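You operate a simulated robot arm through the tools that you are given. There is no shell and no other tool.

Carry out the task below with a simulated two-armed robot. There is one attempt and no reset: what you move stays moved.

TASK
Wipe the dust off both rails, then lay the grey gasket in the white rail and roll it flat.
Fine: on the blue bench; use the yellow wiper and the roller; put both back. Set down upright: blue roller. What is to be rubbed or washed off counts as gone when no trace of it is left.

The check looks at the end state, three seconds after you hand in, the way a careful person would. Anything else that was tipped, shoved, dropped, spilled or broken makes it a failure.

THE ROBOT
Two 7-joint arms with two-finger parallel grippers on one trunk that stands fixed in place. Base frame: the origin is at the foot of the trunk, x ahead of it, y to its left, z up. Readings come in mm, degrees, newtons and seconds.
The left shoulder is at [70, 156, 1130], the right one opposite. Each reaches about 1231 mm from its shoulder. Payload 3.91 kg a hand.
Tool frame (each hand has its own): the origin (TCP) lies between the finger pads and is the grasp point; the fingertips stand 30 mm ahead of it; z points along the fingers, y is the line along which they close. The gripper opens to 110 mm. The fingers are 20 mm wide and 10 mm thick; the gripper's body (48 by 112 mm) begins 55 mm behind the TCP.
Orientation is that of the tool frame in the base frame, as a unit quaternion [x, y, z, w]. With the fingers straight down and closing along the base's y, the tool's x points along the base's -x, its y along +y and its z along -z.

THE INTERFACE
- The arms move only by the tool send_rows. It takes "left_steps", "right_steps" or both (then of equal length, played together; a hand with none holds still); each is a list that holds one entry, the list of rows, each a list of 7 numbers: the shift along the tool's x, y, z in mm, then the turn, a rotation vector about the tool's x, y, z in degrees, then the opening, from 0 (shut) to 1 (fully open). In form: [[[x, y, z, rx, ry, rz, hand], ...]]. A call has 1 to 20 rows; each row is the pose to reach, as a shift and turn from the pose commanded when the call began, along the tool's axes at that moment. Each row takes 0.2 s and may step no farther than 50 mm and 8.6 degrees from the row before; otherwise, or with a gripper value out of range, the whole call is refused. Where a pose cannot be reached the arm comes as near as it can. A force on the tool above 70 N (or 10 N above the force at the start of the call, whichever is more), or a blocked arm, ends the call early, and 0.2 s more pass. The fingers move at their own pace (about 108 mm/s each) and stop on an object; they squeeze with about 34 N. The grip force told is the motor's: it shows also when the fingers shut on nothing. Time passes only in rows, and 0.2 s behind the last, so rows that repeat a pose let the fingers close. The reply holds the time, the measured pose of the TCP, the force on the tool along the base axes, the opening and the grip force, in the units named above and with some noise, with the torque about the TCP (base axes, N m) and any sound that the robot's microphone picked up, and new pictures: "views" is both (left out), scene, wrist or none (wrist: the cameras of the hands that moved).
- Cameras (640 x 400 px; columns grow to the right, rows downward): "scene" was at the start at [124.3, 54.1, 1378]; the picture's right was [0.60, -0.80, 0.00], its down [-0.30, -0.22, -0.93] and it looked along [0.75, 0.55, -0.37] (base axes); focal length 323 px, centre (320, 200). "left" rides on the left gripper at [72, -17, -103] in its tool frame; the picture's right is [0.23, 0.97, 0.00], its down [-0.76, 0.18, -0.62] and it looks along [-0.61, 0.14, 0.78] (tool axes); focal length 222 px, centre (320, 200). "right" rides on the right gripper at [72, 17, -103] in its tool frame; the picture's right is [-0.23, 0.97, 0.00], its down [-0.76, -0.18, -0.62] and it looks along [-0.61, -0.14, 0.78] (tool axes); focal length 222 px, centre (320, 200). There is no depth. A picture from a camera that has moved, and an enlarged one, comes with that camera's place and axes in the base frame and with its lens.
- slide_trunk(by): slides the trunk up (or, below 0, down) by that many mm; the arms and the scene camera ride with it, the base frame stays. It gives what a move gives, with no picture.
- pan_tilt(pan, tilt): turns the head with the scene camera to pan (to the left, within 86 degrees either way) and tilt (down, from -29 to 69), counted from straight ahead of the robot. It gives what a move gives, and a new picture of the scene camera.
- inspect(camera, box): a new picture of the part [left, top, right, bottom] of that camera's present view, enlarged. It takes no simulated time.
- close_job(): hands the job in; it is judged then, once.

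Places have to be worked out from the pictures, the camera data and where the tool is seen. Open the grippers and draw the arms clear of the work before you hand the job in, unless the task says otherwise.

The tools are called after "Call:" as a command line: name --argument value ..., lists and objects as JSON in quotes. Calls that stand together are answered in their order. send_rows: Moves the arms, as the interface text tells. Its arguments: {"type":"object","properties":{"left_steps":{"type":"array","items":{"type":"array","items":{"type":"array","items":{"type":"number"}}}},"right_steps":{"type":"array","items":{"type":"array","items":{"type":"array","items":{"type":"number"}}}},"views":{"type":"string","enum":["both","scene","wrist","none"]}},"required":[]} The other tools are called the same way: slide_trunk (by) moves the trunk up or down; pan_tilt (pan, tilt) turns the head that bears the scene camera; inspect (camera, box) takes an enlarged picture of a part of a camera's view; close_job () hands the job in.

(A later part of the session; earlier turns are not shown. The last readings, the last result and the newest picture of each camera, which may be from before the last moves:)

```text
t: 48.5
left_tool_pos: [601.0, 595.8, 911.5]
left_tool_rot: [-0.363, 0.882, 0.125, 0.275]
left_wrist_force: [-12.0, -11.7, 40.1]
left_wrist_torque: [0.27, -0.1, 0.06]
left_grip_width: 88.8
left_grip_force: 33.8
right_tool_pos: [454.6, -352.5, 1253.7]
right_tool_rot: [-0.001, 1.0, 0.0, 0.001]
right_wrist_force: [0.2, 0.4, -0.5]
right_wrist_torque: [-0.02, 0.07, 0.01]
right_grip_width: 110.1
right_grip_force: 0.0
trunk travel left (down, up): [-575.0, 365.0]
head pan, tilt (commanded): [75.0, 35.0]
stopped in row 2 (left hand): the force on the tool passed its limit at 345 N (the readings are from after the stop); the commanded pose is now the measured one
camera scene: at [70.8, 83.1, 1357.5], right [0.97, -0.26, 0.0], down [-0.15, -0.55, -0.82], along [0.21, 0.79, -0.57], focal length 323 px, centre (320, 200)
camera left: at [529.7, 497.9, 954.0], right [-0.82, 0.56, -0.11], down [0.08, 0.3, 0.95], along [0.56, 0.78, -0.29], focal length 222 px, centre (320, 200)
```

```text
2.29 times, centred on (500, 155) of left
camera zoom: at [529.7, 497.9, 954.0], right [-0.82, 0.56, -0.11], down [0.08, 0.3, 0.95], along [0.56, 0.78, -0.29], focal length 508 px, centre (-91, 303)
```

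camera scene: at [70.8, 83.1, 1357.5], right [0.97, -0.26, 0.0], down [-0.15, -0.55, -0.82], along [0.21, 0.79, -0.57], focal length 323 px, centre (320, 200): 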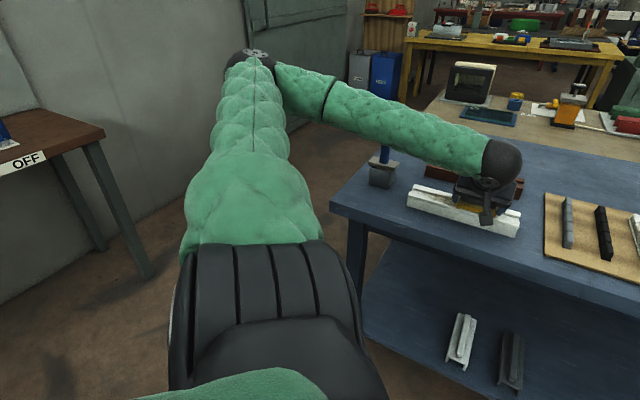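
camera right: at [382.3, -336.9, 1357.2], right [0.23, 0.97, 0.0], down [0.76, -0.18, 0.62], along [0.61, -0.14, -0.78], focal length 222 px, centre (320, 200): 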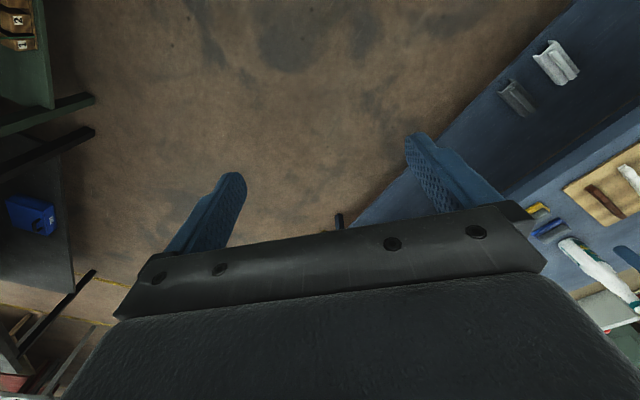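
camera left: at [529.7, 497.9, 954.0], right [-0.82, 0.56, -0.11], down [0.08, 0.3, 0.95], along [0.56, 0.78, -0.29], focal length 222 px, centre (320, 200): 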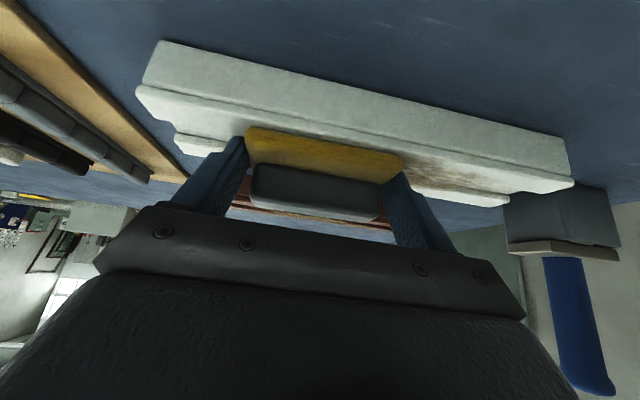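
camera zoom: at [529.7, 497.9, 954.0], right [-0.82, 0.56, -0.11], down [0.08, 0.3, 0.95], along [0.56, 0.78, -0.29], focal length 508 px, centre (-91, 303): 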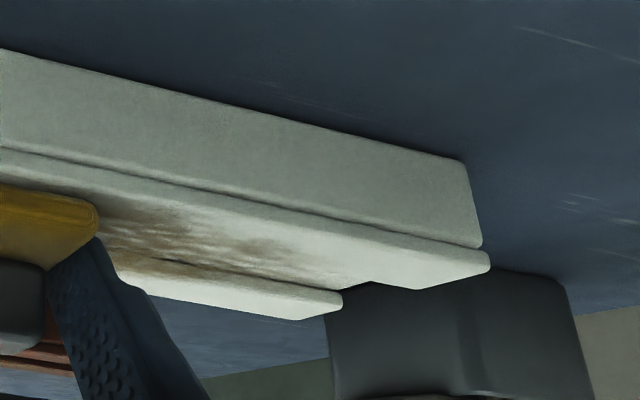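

The stroke was stopped by a large force spike: the arm's elbow swung to another posture and the hand dipped about 15 mm. I raise the hand straight up gently and correct the small rotation, then look at what happened to the grip.

Call:
send_rows --left_steps '[[[-2.3, 0, -3.3, 0, 0, 0, 0], [-5.7, 0, -8.2, 0.5, 0, -0.3, 0], [-11.5, 0, -16.4, 1, 0, -0.6, 0], [-20, 0, -28.7, 1, 0, -0.6, 0], [-20, 0, -28.7, 1, 0, -0.6, 0]]]' --views "both"

Call:
inspect --camera "left" --box '[200, 60, 440, 230]'

Call:
inspect --camera "scene" --box '[380, 100, 560, 250]'

```text
t: 49.7
left_tool_pos: [600.0, 595.1, 941.2]
left_tool_rot: [-0.367, 0.881, 0.117, 0.274]
left_wrist_force: [-0.2, 0.0, -0.7]
left_wrist_torque: [-0.01, 0.0, 0.0]
left_grip_width: 88.9
left_grip_force: 33.2
right_tool_pos: [455.2, -350.7, 1253.7]
right_tool_rot: [-0.001, 1.0, 0.0, -0.002]
right_wrist_force: [0.2, -0.2, -0.4]
right_wrist_torque: [0.02, 0.01, -0.02]
right_grip_width: 109.8
right_grip_force: 0.0
trunk travel left (down, up): [-575.0, 365.0]
head pan, tilt (commanded): [75.0, 35.0]
camera scene: at [72.4, 83.5, 1357.2], right [0.97, -0.26, 0.0], down [-0.15, -0.55, -0.82], along [0.21, 0.79, -0.57], focal length 323 px, centre (320, 200)
camera left: at [529.5, 498.6, 984.7], right [-0.82, 0.55, -0.12], down [0.07, 0.31, 0.95], along [0.56, 0.77, -0.3], focal length 222 px, centre (320, 200)
```

scene: 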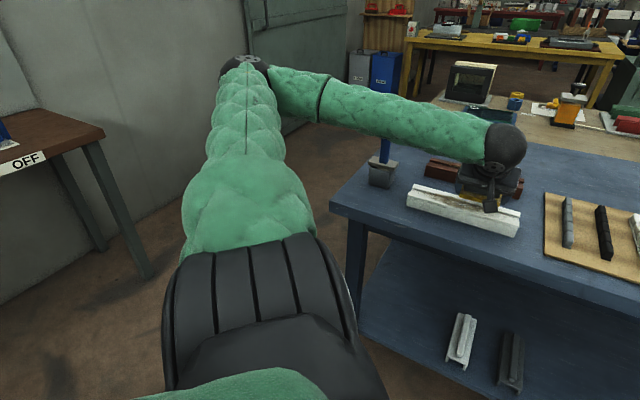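
left: 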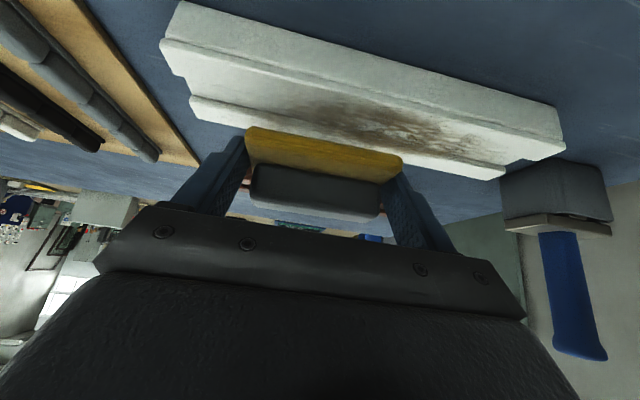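

```text
2.35 times, centred on (320, 145) of left
camera zoom: at [529.5, 498.6, 984.7], right [-0.82, 0.55, -0.12], down [0.07, 0.31, 0.95], along [0.56, 0.77, -0.3], focal length 523 px, centre (320, 329)
```

zoom: 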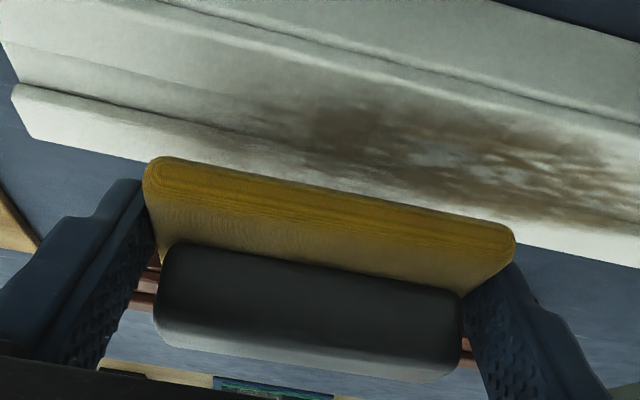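

```text
2.67 times, centred on (470, 175) of scene
camera zoom: at [72.4, 83.5, 1357.2], right [0.97, -0.26, 0.0], down [-0.15, -0.55, -0.82], along [0.21, 0.79, -0.57], focal length 862 px, centre (-80, 267)
```

zoom: 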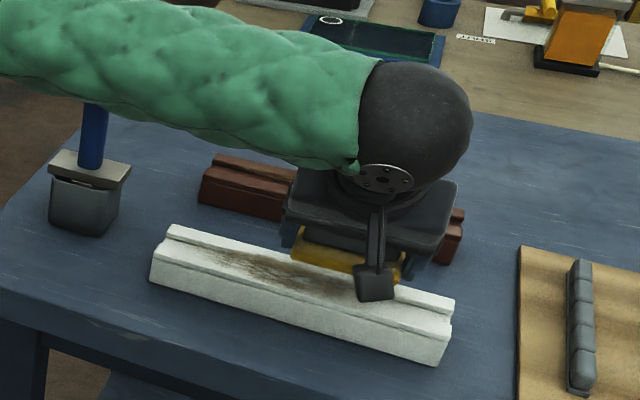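

The wiper slid up in the grip (the fingers are actually on the foam's ends), so this grip is poor. Plan: set it back on the rail further right, regrasp across the handle as at first, then turn the hand 90° so the wiper lies across the rail with the hand tilted outward. First I shift right 40 mm in free air.

Call:
send_rows --left_steps '[[[0, -10, 0, 0, 0, 0, 0], [0, -20, 0, 0, 0, 0, 0], [0, -30, 0, 0, 0, 0, 0], [0, -40, 0, 0, 0, 0, 0], [0, -40, 0, 0, 0, 0, 0]]]' --views "scene"

```text
t: 50.9
left_tool_pos: [629.7, 567.5, 940.9]
left_tool_rot: [-0.367, 0.881, 0.117, 0.274]
left_wrist_force: [0.0, 0.2, -0.4]
left_wrist_torque: [0.01, 0.0, -0.01]
left_grip_width: 88.7
left_grip_force: 34.1
right_tool_pos: [456.3, -351.6, 1254.1]
right_tool_rot: [0.0, 1.0, 0.0, -0.001]
right_wrist_force: [-0.9, -0.4, 0.2]
right_wrist_torque: [0.0, 0.0, 0.04]
right_grip_width: 110.0
right_grip_force: 0.1
trunk travel left (down, up): [-575.0, 365.0]
head pan, tilt (commanded): [75.0, 35.0]
camera scene: at [72.1, 83.5, 1357.3], right [0.97, -0.26, 0.0], down [-0.15, -0.55, -0.82], along [0.21, 0.79, -0.57], focal length 323 px, centre (320, 200)
```

scene: 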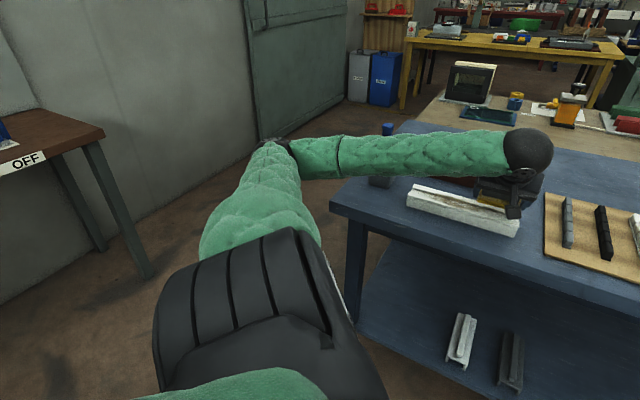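

The elbow has swung lower but the hand tracks well. I lower the wiper gently onto the rail's right part.

Call:
send_rows --left_steps '[[[3.4, 0, 4.9, 0, 0, 0, 0], [6.9, 0, 9.8, 0, 0, 0, 0], [10.3, 0, 14.7, 0, 0, 0, 0], [12.6, 0, 18, 0, 0, 0, 0], [13.8, 0, 19.7, 0, 0, 0, 0], [13.8, 0, 19.7, 0, 0, 0, 0]]]' --views "wrist"

Call:
inspect --camera "scene" --box '[400, 100, 560, 250]'

```text
t: 52.3
left_tool_pos: [629.6, 567.1, 917.1]
left_tool_rot: [-0.366, 0.882, 0.116, 0.275]
left_wrist_force: [0.4, -0.1, -1.1]
left_wrist_torque: [-0.01, 0.0, 0.03]
left_grip_width: 88.9
left_grip_force: 33.9
right_tool_pos: [455.1, -350.7, 1253.0]
right_tool_rot: [-0.001, 1.0, 0.0, -0.002]
right_wrist_force: [-0.2, -0.5, 0.4]
right_wrist_torque: [0.0, 0.03, -0.02]
right_grip_width: 109.9
right_grip_force: 0.0
trunk travel left (down, up): [-575.0, 365.0]
head pan, tilt (commanded): [75.0, 35.0]
camera left: at [557.6, 471.1, 960.7], right [-0.82, 0.55, -0.12], down [0.07, 0.31, 0.95], along [0.56, 0.77, -0.3], focal length 222 px, centre (320, 200)
```

left: 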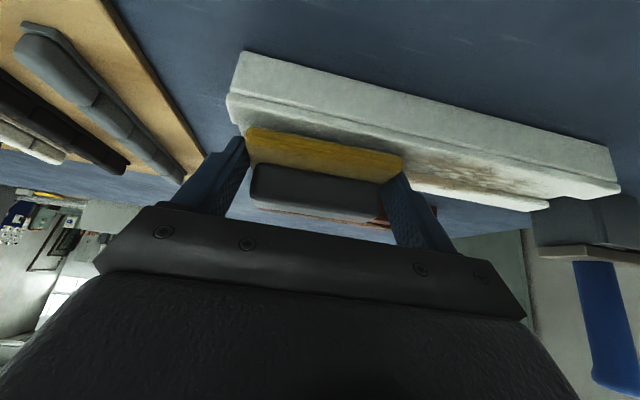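

```text
2.67 times, centred on (480, 175) of scene
camera zoom: at [72.4, 83.6, 1357.2], right [0.97, -0.26, 0.0], down [-0.15, -0.55, -0.82], along [0.21, 0.79, -0.57], focal length 862 px, centre (-107, 267)
```

zoom: 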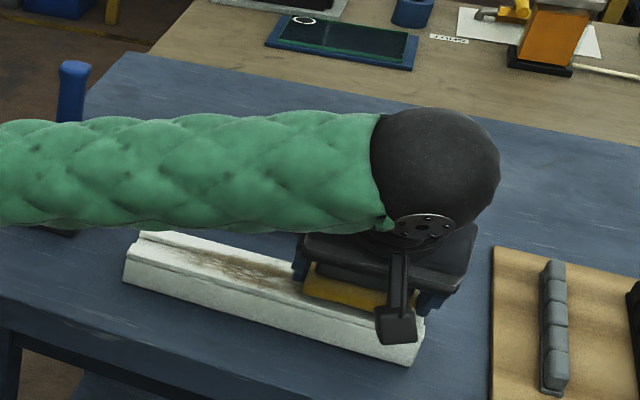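

No contact yet at z=917. I go down a few more millimetres in small steps.

Call:
send_rows --left_steps '[[[0.9, 0, 1.2, 0, 0, 0, 0], [1.7, 0, 2.5, 0, 0, 0, 0], [1.7, 0, 2.5, 0, 0, 0, 0]]]' --views "none"

Call:
send_rows --left_steps '[[[0.6, 0, 0.8, 0, 0, 0, 0], [1.1, 0, 1.6, 0, 0, 0, 0], [1.1, 0, 1.6, 0, 0, 0, 0]]]' --views "none"

```text
t: 53.1
left_tool_pos: [629.7, 568.1, 914.8]
left_tool_rot: [-0.366, 0.882, 0.117, 0.274]
left_wrist_force: [0.2, -1.0, -0.7]
left_wrist_torque: [-0.02, 0.06, -0.01]
left_grip_width: 88.9
left_grip_force: 33.5
right_tool_pos: [455.7, -351.0, 1253.7]
right_tool_rot: [-0.001, 1.0, 0.0, 0.0]
right_wrist_force: [-0.5, 0.8, 0.3]
right_wrist_torque: [-0.01, -0.02, 0.0]
right_grip_width: 110.1
right_grip_force: 0.1
trunk travel left (down, up): [-575.0, 365.0]
head pan, tilt (commanded): [75.0, 35.0]
```

```text
t: 53.9
left_tool_pos: [631.0, 567.7, 913.3]
left_tool_rot: [-0.365, 0.882, 0.117, 0.275]
left_wrist_force: [2.4, 1.4, 4.4]
left_wrist_torque: [0.34, -0.01, -0.1]
left_grip_width: 88.6
left_grip_force: 34.2
right_tool_pos: [455.4, -351.7, 1253.5]
right_tool_rot: [0.0, 1.0, 0.0, -0.001]
right_wrist_force: [-0.5, -0.4, 0.0]
right_wrist_torque: [0.0, -0.05, 0.02]
right_grip_width: 109.7
right_grip_force: 0.1
trunk travel left (down, up): [-575.0, 365.0]
head pan, tilt (commanded): [75.0, 35.0]
```

Light contact. I open the fingers slowly a little, then fully, and check where the wiper stays.

Call:
send_rows --left_steps '[[[0, 0, 0, 0, 0, 0, 0.84], [0, 0, 0, 0, 0, 0, 0.88], [0, 0, 0, 0, 0, 0, 0.94], [0, 0, 0, 0, 0, 0, 1], [0, 0, 0, 0, 0, 0, 1]]]' --views "wrist"

Call:
inspect --camera "left" --box '[200, 60, 440, 230]'

```text
t: 55.1
left_tool_pos: [629.4, 568.5, 911.9]
left_tool_rot: [-0.366, 0.881, 0.117, 0.274]
left_wrist_force: [0.0, 0.5, -0.2]
left_wrist_torque: [0.05, 0.01, 0.02]
left_grip_width: 110.1
left_grip_force: 0.0
right_tool_pos: [455.2, -351.5, 1255.3]
right_tool_rot: [-0.001, 1.0, 0.0, -0.001]
right_wrist_force: [0.3, 0.1, -0.2]
right_wrist_torque: [0.02, 0.01, 0.01]
right_grip_width: 110.1
right_grip_force: 0.1
trunk travel left (down, up): [-575.0, 365.0]
head pan, tilt (commanded): [75.0, 35.0]
camera left: at [558.3, 471.7, 955.3], right [-0.82, 0.55, -0.12], down [0.07, 0.31, 0.95], along [0.56, 0.77, -0.3], focal length 222 px, centre (320, 200)
```

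left: 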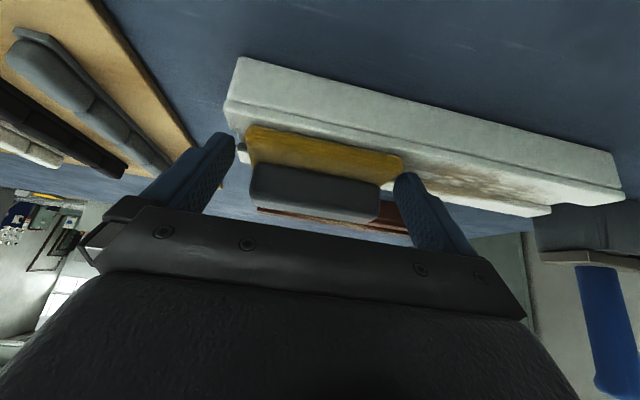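

```text
2.35 times, centred on (320, 145) of left
camera zoom: at [558.3, 471.7, 955.3], right [-0.82, 0.55, -0.12], down [0.07, 0.31, 0.95], along [0.56, 0.77, -0.3], focal length 523 px, centre (320, 329)
```

zoom: 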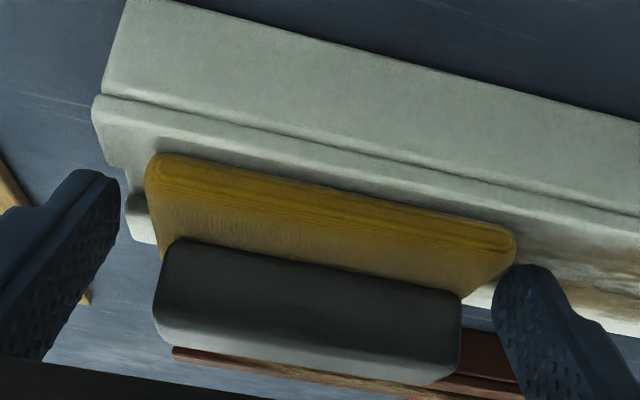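

Released; the wiper stays on the rail. I withdraw along the fingers, rise and take out the tilt, then view from above.

Call:
send_rows --left_steps '[[[0, 0, -20, 0, 0, 0, 1], [0, 0, -45, 0, 0, 0, 1], [0, 0, -75, 0, 0, 0, 1], [-14, 0, -95, 0, 7, 0, 1], [-29, 0, -116, 0, 14, 0, 1], [-43, 0, -136, 0, 21, 0, 1], [-43, 0, -136, 0, 28, 0, 1], [-43, 0, -136, 0, 35, 0, 1], [-43, 0, -136, 0, 35, 0, 1]]]' --views "both"

Call:
inspect --camera "left" --box '[180, 20, 480, 200]'

```text
t: 57.1
left_tool_pos: [600.6, 539.2, 1049.3]
left_tool_rot: [-0.385, 0.923, 0.002, -0.004]
left_wrist_force: [-0.7, 0.1, 0.1]
left_wrist_torque: [0.02, 0.0, 0.01]
left_grip_width: 110.1
left_grip_force: 0.0
right_tool_pos: [456.7, -352.1, 1253.4]
right_tool_rot: [-0.001, 1.0, 0.0, 0.0]
right_wrist_force: [0.0, 0.4, -0.3]
right_wrist_torque: [0.0, -0.01, -0.03]
right_grip_width: 110.2
right_grip_force: 0.1
trunk travel left (down, up): [-575.0, 365.0]
head pan, tilt (commanded): [75.0, 35.0]
camera scene: at [72.5, 83.7, 1357.2], right [0.97, -0.26, 0.0], down [-0.15, -0.55, -0.82], along [0.21, 0.79, -0.57], focal length 323 px, centre (320, 200)
camera left: at [561.8, 474.5, 1152.3], right [-0.85, 0.52, 0.01], down [0.42, 0.67, 0.62], along [0.32, 0.53, -0.79], focal length 222 px, centre (320, 200)
```

scene: 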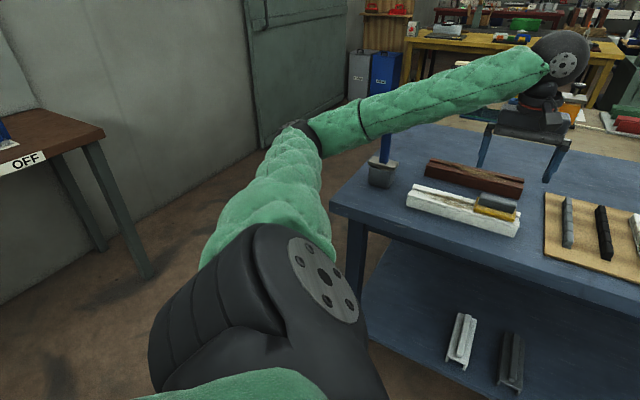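
left: 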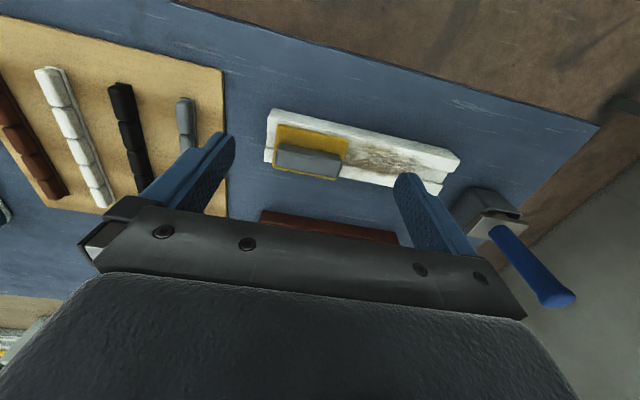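

```text
2.13 times, centred on (330, 110) of left
camera zoom: at [561.8, 474.5, 1152.3], right [-0.85, 0.52, 0.01], down [0.42, 0.67, 0.62], along [0.32, 0.53, -0.79], focal length 474 px, centre (299, 392)
```

zoom: 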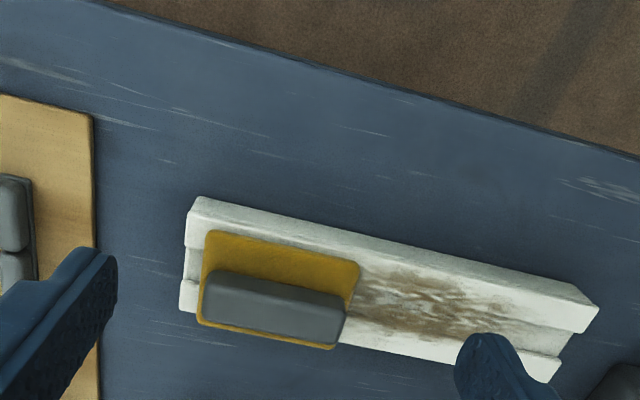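

The wiper now sits squarely on the rail (centre e≈43, n≈862). I turn the hand 90° back to close across the handle.

Call:
send_rows --left_steps '[[[0, 0, 0, 0, 0, 8.2, 1], [0, 0, 0, 0, 0, 16.4, 1], [0, 0, 0, 0, 0, 24.6, 1], [0, 0, 0, 0, 0, 32.8, 1], [0, 0, 0, 0, 0, 41, 1], [0, 0, 0, 0, 0, 49.2, 1], [0, 0, 0, 0, 0, 57.4, 1], [0, 0, 0, 0, 0, 65.6, 1], [0, 0, 0, 0, 0, 73.8, 1], [0, 0, 0, 0, 0, 82, 1], [0, 0, 0, 0, 0, 90, 1], [0, 0, 0, 0, 0, 90, 1]]]' --views "scene"

```text
t: 59.7
left_tool_pos: [599.5, 537.8, 1048.8]
left_tool_rot: [0.382, 0.924, -0.002, -0.003]
left_wrist_force: [-0.2, -0.1, -0.1]
left_wrist_torque: [-0.01, 0.02, 0.0]
left_grip_width: 110.1
left_grip_force: 0.2
right_tool_pos: [456.1, -351.7, 1253.6]
right_tool_rot: [0.0, 1.0, 0.0, -0.001]
right_wrist_force: [0.3, -0.1, 0.2]
right_wrist_torque: [-0.01, 0.05, -0.01]
right_grip_width: 110.0
right_grip_force: 0.0
trunk travel left (down, up): [-575.0, 365.0]
head pan, tilt (commanded): [75.0, 35.0]
camera scene: at [72.4, 83.6, 1357.2], right [0.97, -0.26, 0.0], down [-0.15, -0.55, -0.82], along [0.21, 0.79, -0.57], focal length 323 px, centre (320, 200)
```

scene: 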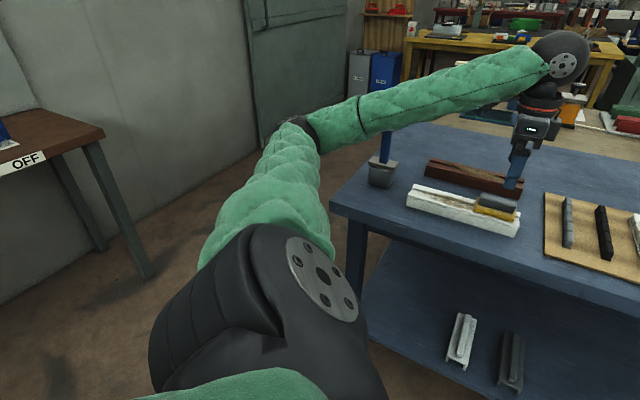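

I tilt the hand 40° along the handle and move above the wiper for the across-handle grip.

Call:
send_rows --left_steps '[[[3.3, 11.3, 10.2, -0.1, -8, 0, 1], [6.5, 22.6, 20.4, -0.1, -16, 0, 1], [9.8, 34, 30.6, -0.2, -24, 0, 1], [13, 45.3, 40.8, -0.3, -32.1, 0, 1], [16.3, 56.6, 51, -0.3, -40.2, 0, 1], [16.3, 56.6, 51, -0.3, -40.2, 0, 1]]]' --views "both"

Call:
inspect --camera "left" --box '[220, 0, 440, 150]'

```text
t: 61.1
left_tool_pos: [628.3, 590.2, 998.7]
left_tool_rot: [0.358, 0.869, -0.13, 0.316]
left_wrist_force: [0.0, -0.1, 0.3]
left_wrist_torque: [-0.01, 0.01, 0.02]
left_grip_width: 109.7
left_grip_force: 0.1
right_tool_pos: [457.7, -351.6, 1254.0]
right_tool_rot: [-0.001, 1.0, 0.0, 0.0]
right_wrist_force: [-0.6, -0.3, 0.7]
right_wrist_torque: [0.04, 0.01, 0.01]
right_grip_width: 110.1
right_grip_force: 0.0
trunk travel left (down, up): [-575.0, 365.0]
head pan, tilt (commanded): [75.0, 35.0]
camera scene: at [72.5, 83.1, 1357.3], right [0.97, -0.26, 0.0], down [-0.15, -0.55, -0.82], along [0.21, 0.79, -0.57], focal length 323 px, centre (320, 200)
camera left: at [529.1, 662.3, 1030.9], right [0.56, 0.82, -0.15], down [0.26, 0.0, 0.97], along [0.79, -0.58, -0.21], focal length 222 px, centre (320, 200)
```

scene: 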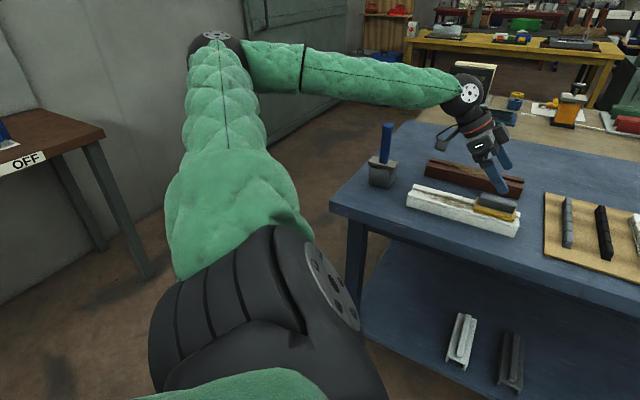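
left: 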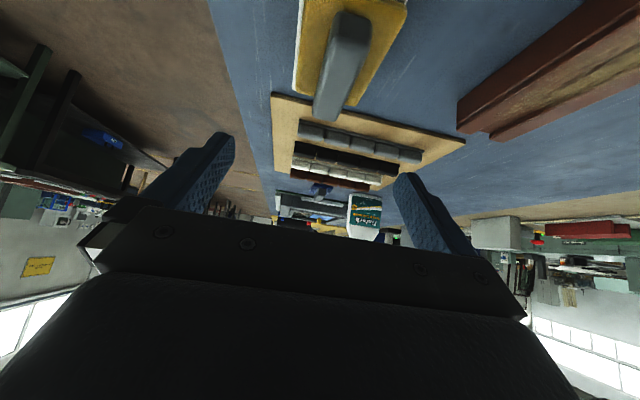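

```text
2.67 times, centred on (330, 75) of left
camera zoom: at [529.1, 662.3, 1030.9], right [0.56, 0.82, -0.15], down [0.26, 0.0, 0.97], along [0.79, -0.58, -0.21], focal length 592 px, centre (293, 533)
```

zoom: 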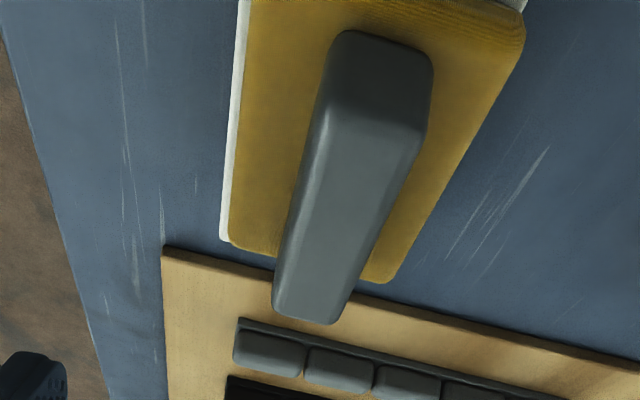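

Aligned with the handle. I descend and then close across the handle.

Call:
send_rows --left_steps '[[[13, 0, 15.3, 0, 0, 0, 1], [26, 0, 31, 0, 0, 0, 1], [36, 0, 43, 0, 0, 0, 1], [42, 0, 50, 0, 0, 0, 1], [45.6, 0, 54.4, 0, 0, 0, 1], [45.6, 0, 54.4, 0, 0, 0, 0.6], [45.6, 0, 54.4, 0, 0, 0, 0.3], [45.6, 0, 54.4, 0, 0, 0, 0.1], [45.6, 0, 54.4, 0, 0, 0, 0], [45.6, 0, 54.4, 0, 0, 0, 0]]]' --views "both"

Call:
inspect --camera "scene" --box '[400, 100, 560, 250]'

```text
t: 63.3
left_tool_pos: [627.3, 589.5, 927.8]
left_tool_rot: [0.358, 0.869, -0.13, 0.316]
left_wrist_force: [0.2, -0.2, 0.3]
left_wrist_torque: [0.02, -0.02, 0.0]
left_grip_width: 58.8
left_grip_force: 33.9
right_tool_pos: [456.3, -351.9, 1253.3]
right_tool_rot: [-0.001, 1.0, 0.001, -0.001]
right_wrist_force: [0.0, 0.3, -0.4]
right_wrist_torque: [0.05, -0.01, 0.02]
right_grip_width: 110.0
right_grip_force: 0.0
trunk travel left (down, up): [-575.0, 365.0]
head pan, tilt (commanded): [75.0, 35.0]
camera scene: at [72.3, 83.6, 1357.2], right [0.97, -0.26, 0.0], down [-0.15, -0.55, -0.82], along [0.21, 0.79, -0.57], focal length 323 px, centre (320, 200)
camera left: at [529.2, 662.2, 959.4], right [0.56, 0.81, -0.15], down [0.26, 0.0, 0.97], along [0.79, -0.58, -0.21], focal length 222 px, centre (320, 200)
```

scene: 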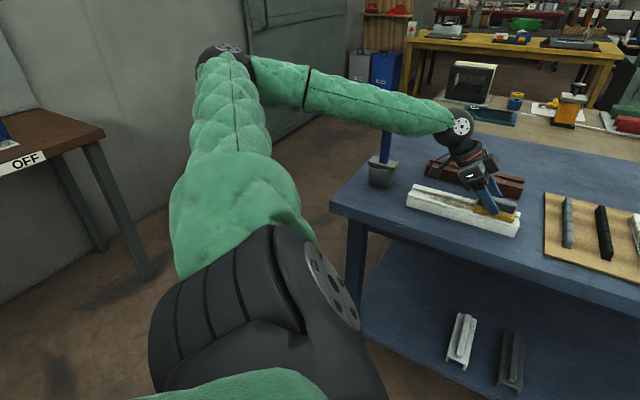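
left: 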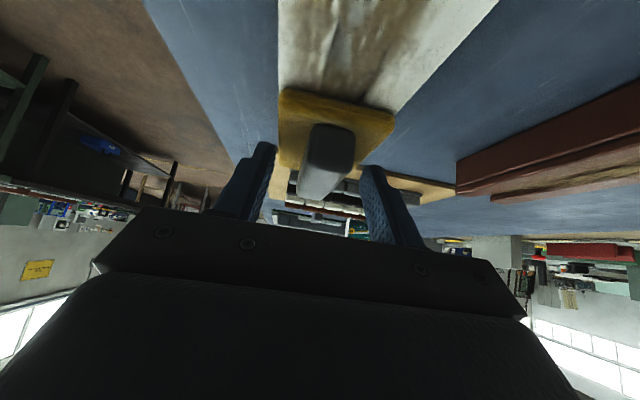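

```text
2.67 times, centred on (480, 175) of scene
camera zoom: at [72.3, 83.6, 1357.2], right [0.97, -0.26, 0.0], down [-0.15, -0.55, -0.82], along [0.21, 0.79, -0.57], focal length 862 px, centre (-107, 267)
```

zoom: 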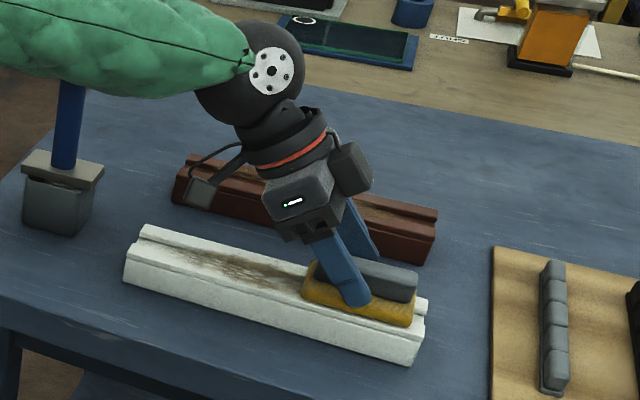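

The fingers closed on the foam (58.8 mm) rather than the handle, so they're a touch too low. I open a little, rise 4.5 mm and close again.

Call:
send_rows --left_steps '[[[0, 0, 0, 0, 0, 0, 0.62], [0, 0, 0, 0, 0, 0, 0.68], [-1.4, 0, -1.7, 0, 0, 0, 0.68], [-2.9, 0, -3.5, 0, 0, 0, 0.68], [-2.9, 0, -3.5, 0, 0, 0, 0.68], [-2.9, 0, -3.5, 0, 0, 0, 0.3], [-2.9, 0, -3.5, 0, 0, 0, 0.1], [-2.9, 0, -3.5, 0, 0, 0, 0], [-2.9, 0, -3.5, 0, 0, 0, 0]]]' --views "wrist"

Call:
inspect --camera "scene" --box '[440, 120, 540, 240]'

```text
t: 65.3
left_tool_pos: [628.3, 588.3, 930.9]
left_tool_rot: [0.357, 0.869, -0.13, 0.316]
left_wrist_force: [-0.2, 0.5, 0.1]
left_wrist_torque: [0.03, -0.01, -0.01]
left_grip_width: 23.0
left_grip_force: 34.3
right_tool_pos: [455.9, -351.5, 1253.6]
right_tool_rot: [-0.001, 1.0, 0.0, -0.001]
right_wrist_force: [0.2, 1.1, -0.4]
right_wrist_torque: [0.03, 0.01, -0.01]
right_grip_width: 109.8
right_grip_force: 0.1
trunk travel left (down, up): [-575.0, 365.0]
head pan, tilt (commanded): [75.0, 35.0]
camera left: at [530.1, 662.3, 963.9], right [0.56, 0.81, -0.15], down [0.26, 0.0, 0.97], along [0.79, -0.58, -0.21], focal length 222 px, centre (320, 200)
```

left: 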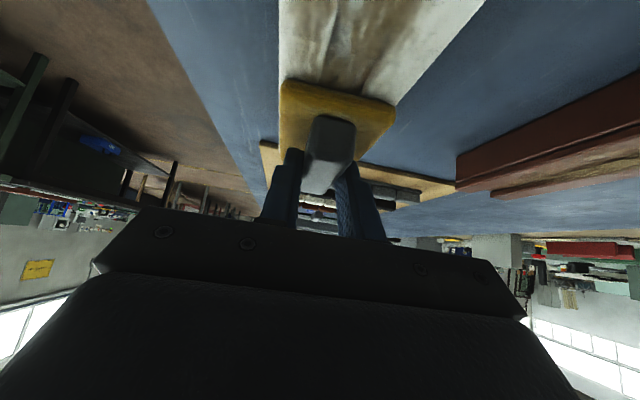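

```text
3.33 times, centred on (490, 180) of scene
camera zoom: at [72.4, 83.7, 1357.2], right [0.97, -0.26, 0.0], down [-0.15, -0.55, -0.82], along [0.21, 0.79, -0.57], focal length 1078 px, centre (-247, 267)
```

zoom: 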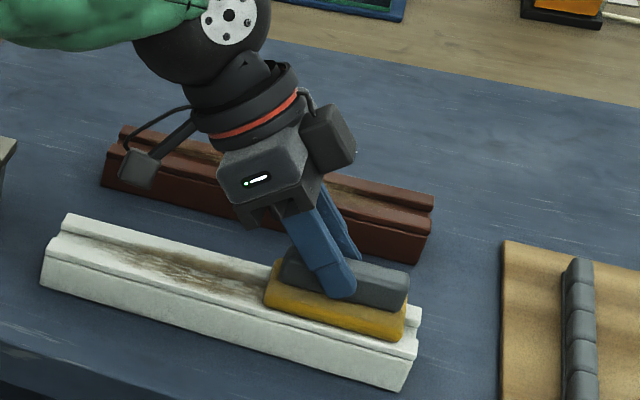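

Now the handle is gripped properly (23.0 mm). I lift 60 mm and turn the hand 90° about the vertical so the wiper lies across the rail with the hand leaning outward.

Call:
send_rows --left_steps '[[[-9.6, 0, -11.5, 0, 0, 0, 0], [-22.5, 0, -26.8, 0, 0, 0, 0], [-38.6, 0, -46, 0, 0, 0, 0], [-38.6, 0, -46, -5.3, 0, -6.3, 0], [-38.6, 0, -46, -10.5, 0, -12.5, 0], [-38.6, 0, -46, -15.8, 0, -18.8, 0], [-38.6, 0, -46, -21.1, 0, -25.1, 0], [-38.6, 0, -46, -26.3, 0, -31.3, 0], [-38.6, 0, -46, -31.6, 0, -37.6, 0], [-38.6, 0, -46, -36.8, 0, -43.8, 0], [-38.6, 0, -46, -42.1, 0, -50.1, 0], [-38.6, 0, -46, -47.4, 0, -56.4, 0], [-38.6, 0, -46, -52.6, 0, -62.6, 0], [-38.6, 0, -46, -57.9, 0, -68.9, 0], [-38.6, 0, -46, -57.9, 0, -68.9, 0]]]' --views "both"

Call:
inspect --camera "scene" --box '[400, 100, 560, 250]'

```text
t: 68.5
left_tool_pos: [628.1, 589.1, 993.3]
left_tool_rot: [-0.362, 0.867, 0.133, 0.316]
left_wrist_force: [0.1, -0.6, 0.1]
left_wrist_torque: [0.02, -0.04, 0.02]
left_grip_width: 23.0
left_grip_force: 33.5
right_tool_pos: [454.9, -352.2, 1253.2]
right_tool_rot: [0.0, 1.0, 0.0, 0.0]
right_wrist_force: [0.0, 0.0, -0.4]
right_wrist_torque: [-0.02, 0.01, -0.02]
right_grip_width: 110.3
right_grip_force: 0.0
trunk travel left (down, up): [-575.0, 365.0]
head pan, tilt (commanded): [75.0, 35.0]
camera scene: at [71.7, 83.4, 1357.3], right [0.97, -0.26, 0.0], down [-0.15, -0.55, -0.82], along [0.21, 0.79, -0.57], focal length 323 px, centre (320, 200)
camera left: at [554.2, 489.3, 1023.9], right [-0.82, 0.56, -0.14], down [0.0, 0.25, 0.97], along [0.58, 0.79, -0.21], focal length 222 px, centre (320, 200)
```

scene: 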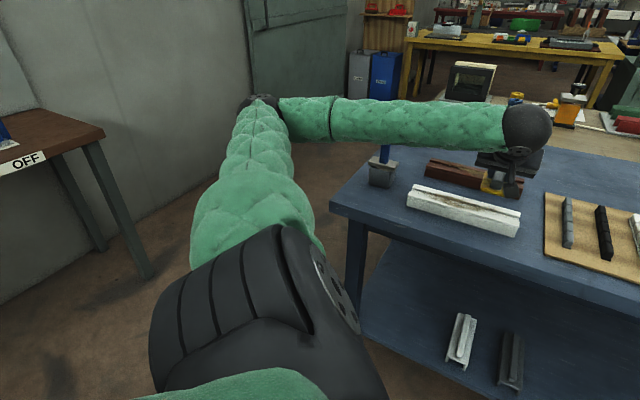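
left: 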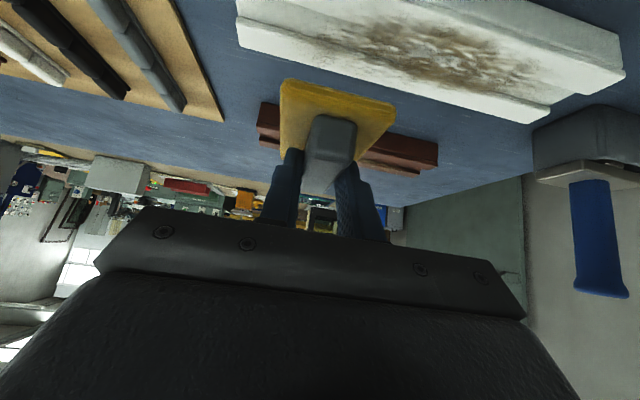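

```text
2.67 times, centred on (480, 175) of scene
camera zoom: at [71.7, 83.4, 1357.3], right [0.97, -0.26, 0.0], down [-0.15, -0.55, -0.82], along [0.21, 0.79, -0.57], focal length 862 px, centre (-107, 267)
```

zoom: 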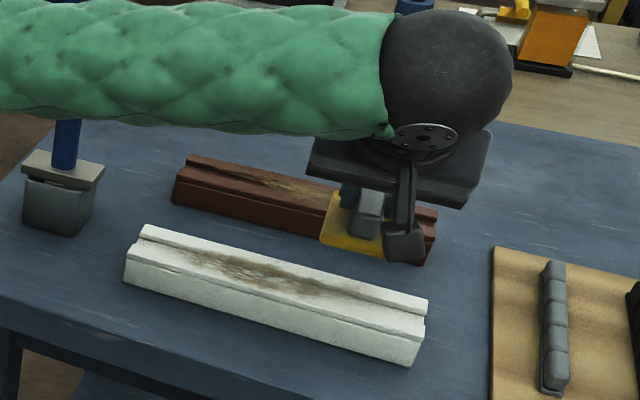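

The wiper is now across the rail, with the hand leaning outward. I move to the right end of the dust on the white rail and lower it to light contact.

Call:
send_rows --left_steps '[[[12.6, -33, -10.5, 0, 0, 0, 0], [31.9, -33, 12.5, 0, 0, 0, 0], [46.7, -33, 30.1, 0, 0, 0, 0], [50, -33, 34, 0, 0, 0, 0], [52, -33, 36.4, 0, 0, 0, 0], [52, -33, 36.4, 0, 0, 0, 0]]]' --views "wrist"

Call:
inspect --camera "scene" --box '[400, 100, 560, 250]'

```text
t: 69.9
left_tool_pos: [640.9, 555.0, 932.3]
left_tool_rot: [-0.361, 0.867, 0.132, 0.317]
left_wrist_force: [7.0, 4.3, 19.2]
left_wrist_torque: [0.11, -0.24, -0.03]
left_grip_width: 23.4
left_grip_force: 34.6
right_tool_pos: [455.1, -351.0, 1254.4]
right_tool_rot: [0.0, 1.0, -0.001, 0.0]
right_wrist_force: [0.3, 0.6, -0.3]
right_wrist_torque: [0.02, -0.01, 0.0]
right_grip_width: 110.1
right_grip_force: 0.1
trunk travel left (down, up): [-575.0, 365.0]
head pan, tilt (commanded): [75.0, 35.0]
camera left: at [566.2, 455.1, 963.4], right [-0.81, 0.56, -0.15], down [0.0, 0.25, 0.97], along [0.58, 0.79, -0.2], focal length 222 px, centre (320, 200)
```

left: 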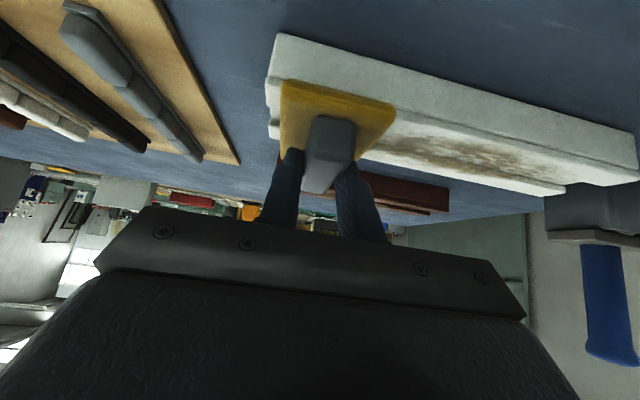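

```text
2.67 times, centred on (480, 175) of scene
camera zoom: at [71.6, 82.9, 1357.6], right [0.97, -0.26, 0.0], down [-0.15, -0.55, -0.82], along [0.21, 0.79, -0.57], focal length 862 px, centre (-107, 267)
```

zoom: 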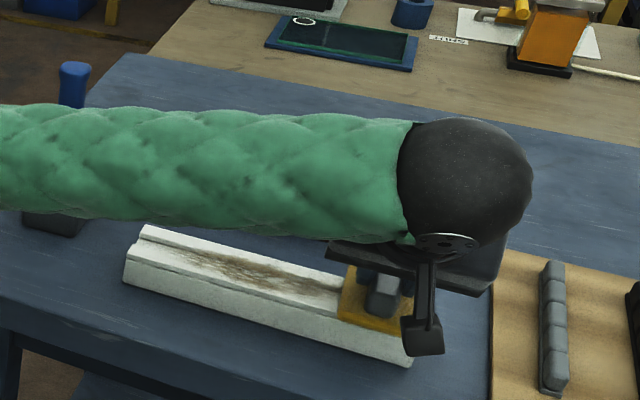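

Contact at 19 N. I stroke slowly leftward along the rail (about 10 mm per row), first half.

Call:
send_rows --left_steps '[[[0, 8, 0, 0, 0, 0, 0], [0, 17, 0, 0, 0, 0, 0], [0, 26, 0, 0, 0, 0, 0], [0, 35, 0, 0, 0, 0, 0], [0, 44, 0, 0, 0, 0, 0], [0, 53, 0, 0, 0, 0, 0], [0, 62, 0, 0, 0, 0, 0], [0, 71, 0, 0, 0, 0, 0], [0, 80, 0, 0, 0, 0, 0], [0, 90, 0, 0, 0, 0, 0]]]' --views "both"

Call:
inspect --camera "left" --box '[180, 20, 600, 220]'

```text
t: 72.1
left_tool_pos: [574.4, 617.0, 932.9]
left_tool_rot: [-0.361, 0.867, 0.133, 0.316]
left_wrist_force: [3.6, -4.2, 18.4]
left_wrist_torque: [0.09, -0.2, -0.03]
left_grip_width: 23.0
left_grip_force: 34.1
right_tool_pos: [454.5, -352.4, 1253.4]
right_tool_rot: [0.001, 1.0, 0.0, 0.0]
right_wrist_force: [-0.5, -0.8, 0.4]
right_wrist_torque: [0.03, -0.01, 0.0]
right_grip_width: 109.9
right_grip_force: 0.0
trunk travel left (down, up): [-575.0, 365.0]
head pan, tilt (commanded): [75.0, 35.0]
camera scene: at [71.4, 82.1, 1357.3], right [0.97, -0.26, 0.0], down [-0.15, -0.55, -0.82], along [0.21, 0.79, -0.57], focal length 323 px, centre (320, 200)
camera left: at [500.7, 517.7, 963.5], right [-0.81, 0.56, -0.14], down [0.0, 0.25, 0.97], along [0.58, 0.79, -0.21], focal length 222 px, centre (320, 200)
```

scene: 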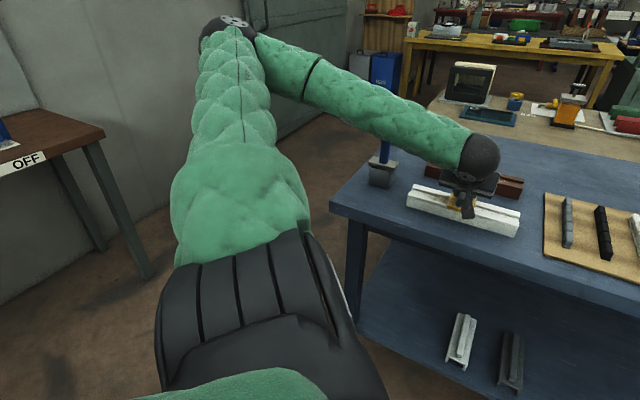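
left: 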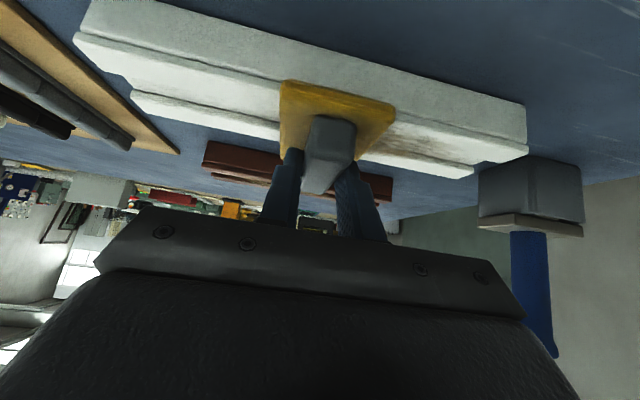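

```text
1.52 times, centred on (390, 120) of left
camera zoom: at [500.7, 517.7, 963.5], right [-0.81, 0.56, -0.14], down [0.0, 0.25, 0.97], along [0.58, 0.79, -0.21], focal length 338 px, centre (213, 322)
```

zoom: 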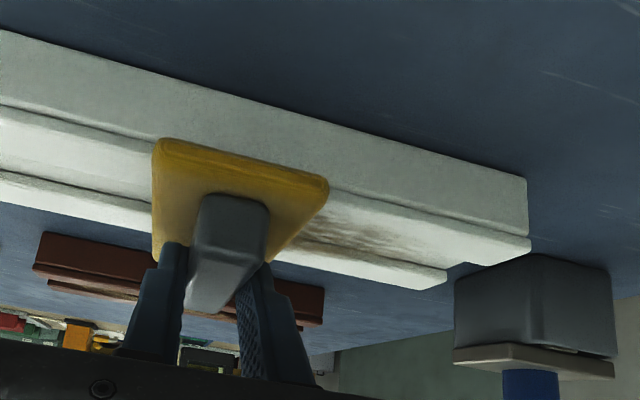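

It's cleaning well: the wiped part looks spotless. I continue the stroke to the left end of the dust.

Call:
send_rows --left_steps '[[[0, 9, 0, 0, 0, 0, 0], [0, 18, 0, 0, 0, 0, 0], [0, 27, 0, 0, 0, 0, 0], [0, 36, 0, 0, 0, 0, 0], [0, 45, 0, 0, 0, 0, 0], [0, 54, 0, 0, 0, 0, 0], [0, 63, 0, 0, 0, 0, 0], [0, 72, 0, 0, 0, 0, 0], [0, 82, 0, 0, 0, 0, 0], [0, 92, 0, 0, 0, 0, 0], [0, 100, 0, 0, 0, 0, 0]]]' --views "both"

Call:
inspect --camera "scene" --box '[360, 100, 540, 250]'

```text
t: 74.5
left_tool_pos: [504.8, 687.4, 932.2]
left_tool_rot: [-0.361, 0.867, 0.133, 0.316]
left_wrist_force: [3.5, -5.5, 17.9]
left_wrist_torque: [0.02, -0.2, -0.04]
left_grip_width: 23.0
left_grip_force: 34.0
right_tool_pos: [454.7, -352.7, 1253.4]
right_tool_rot: [0.0, 1.0, 0.002, 0.0]
right_wrist_force: [0.2, 0.1, -0.4]
right_wrist_torque: [0.01, 0.0, -0.02]
right_grip_width: 109.9
right_grip_force: 0.0
trunk travel left (down, up): [-575.0, 365.0]
head pan, tilt (commanded): [75.0, 35.0]
camera scene: at [71.6, 82.0, 1357.4], right [0.97, -0.26, 0.0], down [-0.15, -0.55, -0.82], along [0.21, 0.79, -0.57], focal length 323 px, centre (320, 200)
camera left: at [431.0, 587.8, 963.3], right [-0.81, 0.56, -0.14], down [0.0, 0.25, 0.97], along [0.58, 0.79, -0.21], focal length 222 px, centre (320, 200)
```

scene: 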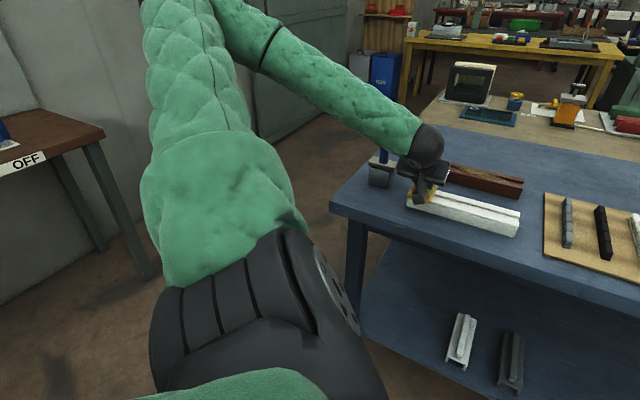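
left: 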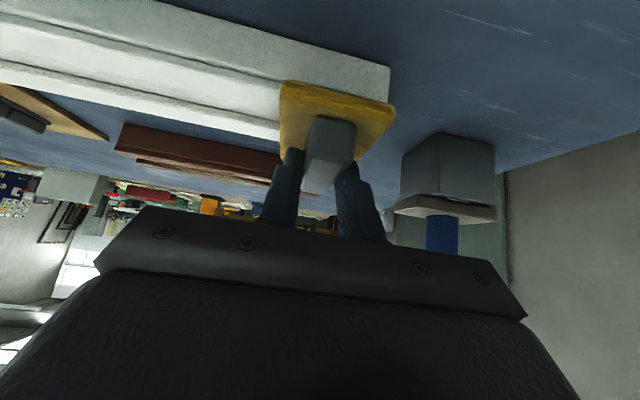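

```text
2.67 times, centred on (450, 175) of scene
camera zoom: at [71.6, 82.0, 1357.4], right [0.97, -0.26, 0.0], down [-0.15, -0.55, -0.82], along [0.21, 0.79, -0.57], focal length 862 px, centre (-27, 267)
```

zoom: 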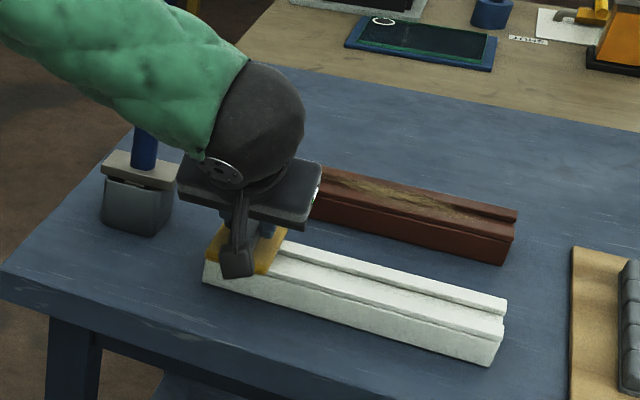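

The white rail looks clean from here. I lift the wiper 75 mm and inspect the whole rail.

Call:
send_rows --left_steps '[[[-9.6, 0, -11.5, 0, 0, 0, 0], [-25.7, 0, -30.6, 0, 0, 0, 0], [-48.2, 0, -57.5, 0, 0, 0, 0], [-48.2, 0, -57.5, 0, 0, 0, 0]]]' --views "wrist"

Call:
inspect --camera "scene" --box '[390, 140, 540, 250]'

Call:
inspect --camera "left" --box '[0, 0, 460, 200]'

```text
t: 75.5
left_tool_pos: [504.8, 687.9, 1003.7]
left_tool_rot: [-0.361, 0.868, 0.133, 0.315]
left_wrist_force: [-0.1, 0.3, 0.1]
left_wrist_torque: [-0.01, 0.02, 0.01]
left_grip_width: 23.3
left_grip_force: 33.8
right_tool_pos: [456.5, -350.5, 1253.1]
right_tool_rot: [-0.001, 1.0, 0.0, 0.0]
right_wrist_force: [0.6, -0.4, -0.5]
right_wrist_torque: [0.0, 0.01, -0.01]
right_grip_width: 110.0
right_grip_force: 0.2
trunk travel left (down, up): [-575.0, 365.0]
head pan, tilt (commanded): [75.0, 35.0]
camera left: at [431.4, 588.6, 1035.5], right [-0.81, 0.56, -0.14], down [0.0, 0.25, 0.97], along [0.58, 0.79, -0.21], focal length 222 px, centre (320, 200)
```

left: 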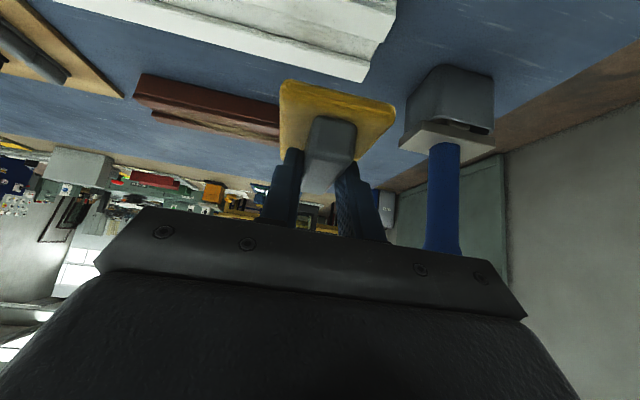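

```text
3.64 times, centred on (465, 195) of scene
camera zoom: at [72.7, 83.9, 1357.2], right [0.97, -0.26, 0.0], down [-0.15, -0.55, -0.82], along [0.21, 0.79, -0.57], focal length 1176 px, centre (-207, 218)
```

zoom: 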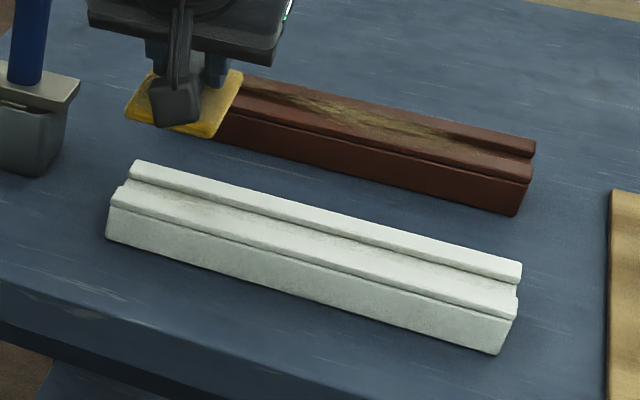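

```text
1.39 times, centred on (230, 100) of left
camera zoom: at [431.4, 588.6, 1035.5], right [-0.81, 0.56, -0.14], down [0.0, 0.25, 0.97], along [0.58, 0.79, -0.21], focal length 309 px, centre (445, 339)
```

zoom: 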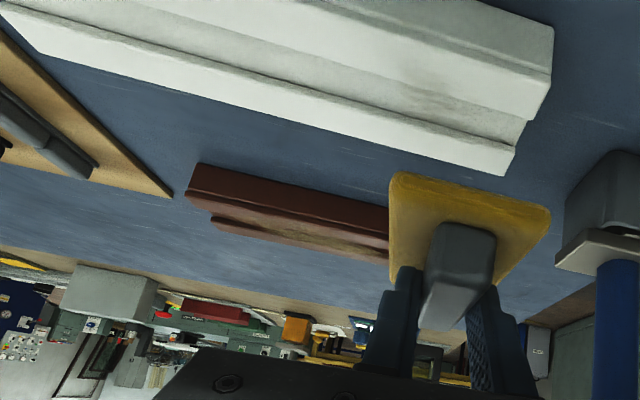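

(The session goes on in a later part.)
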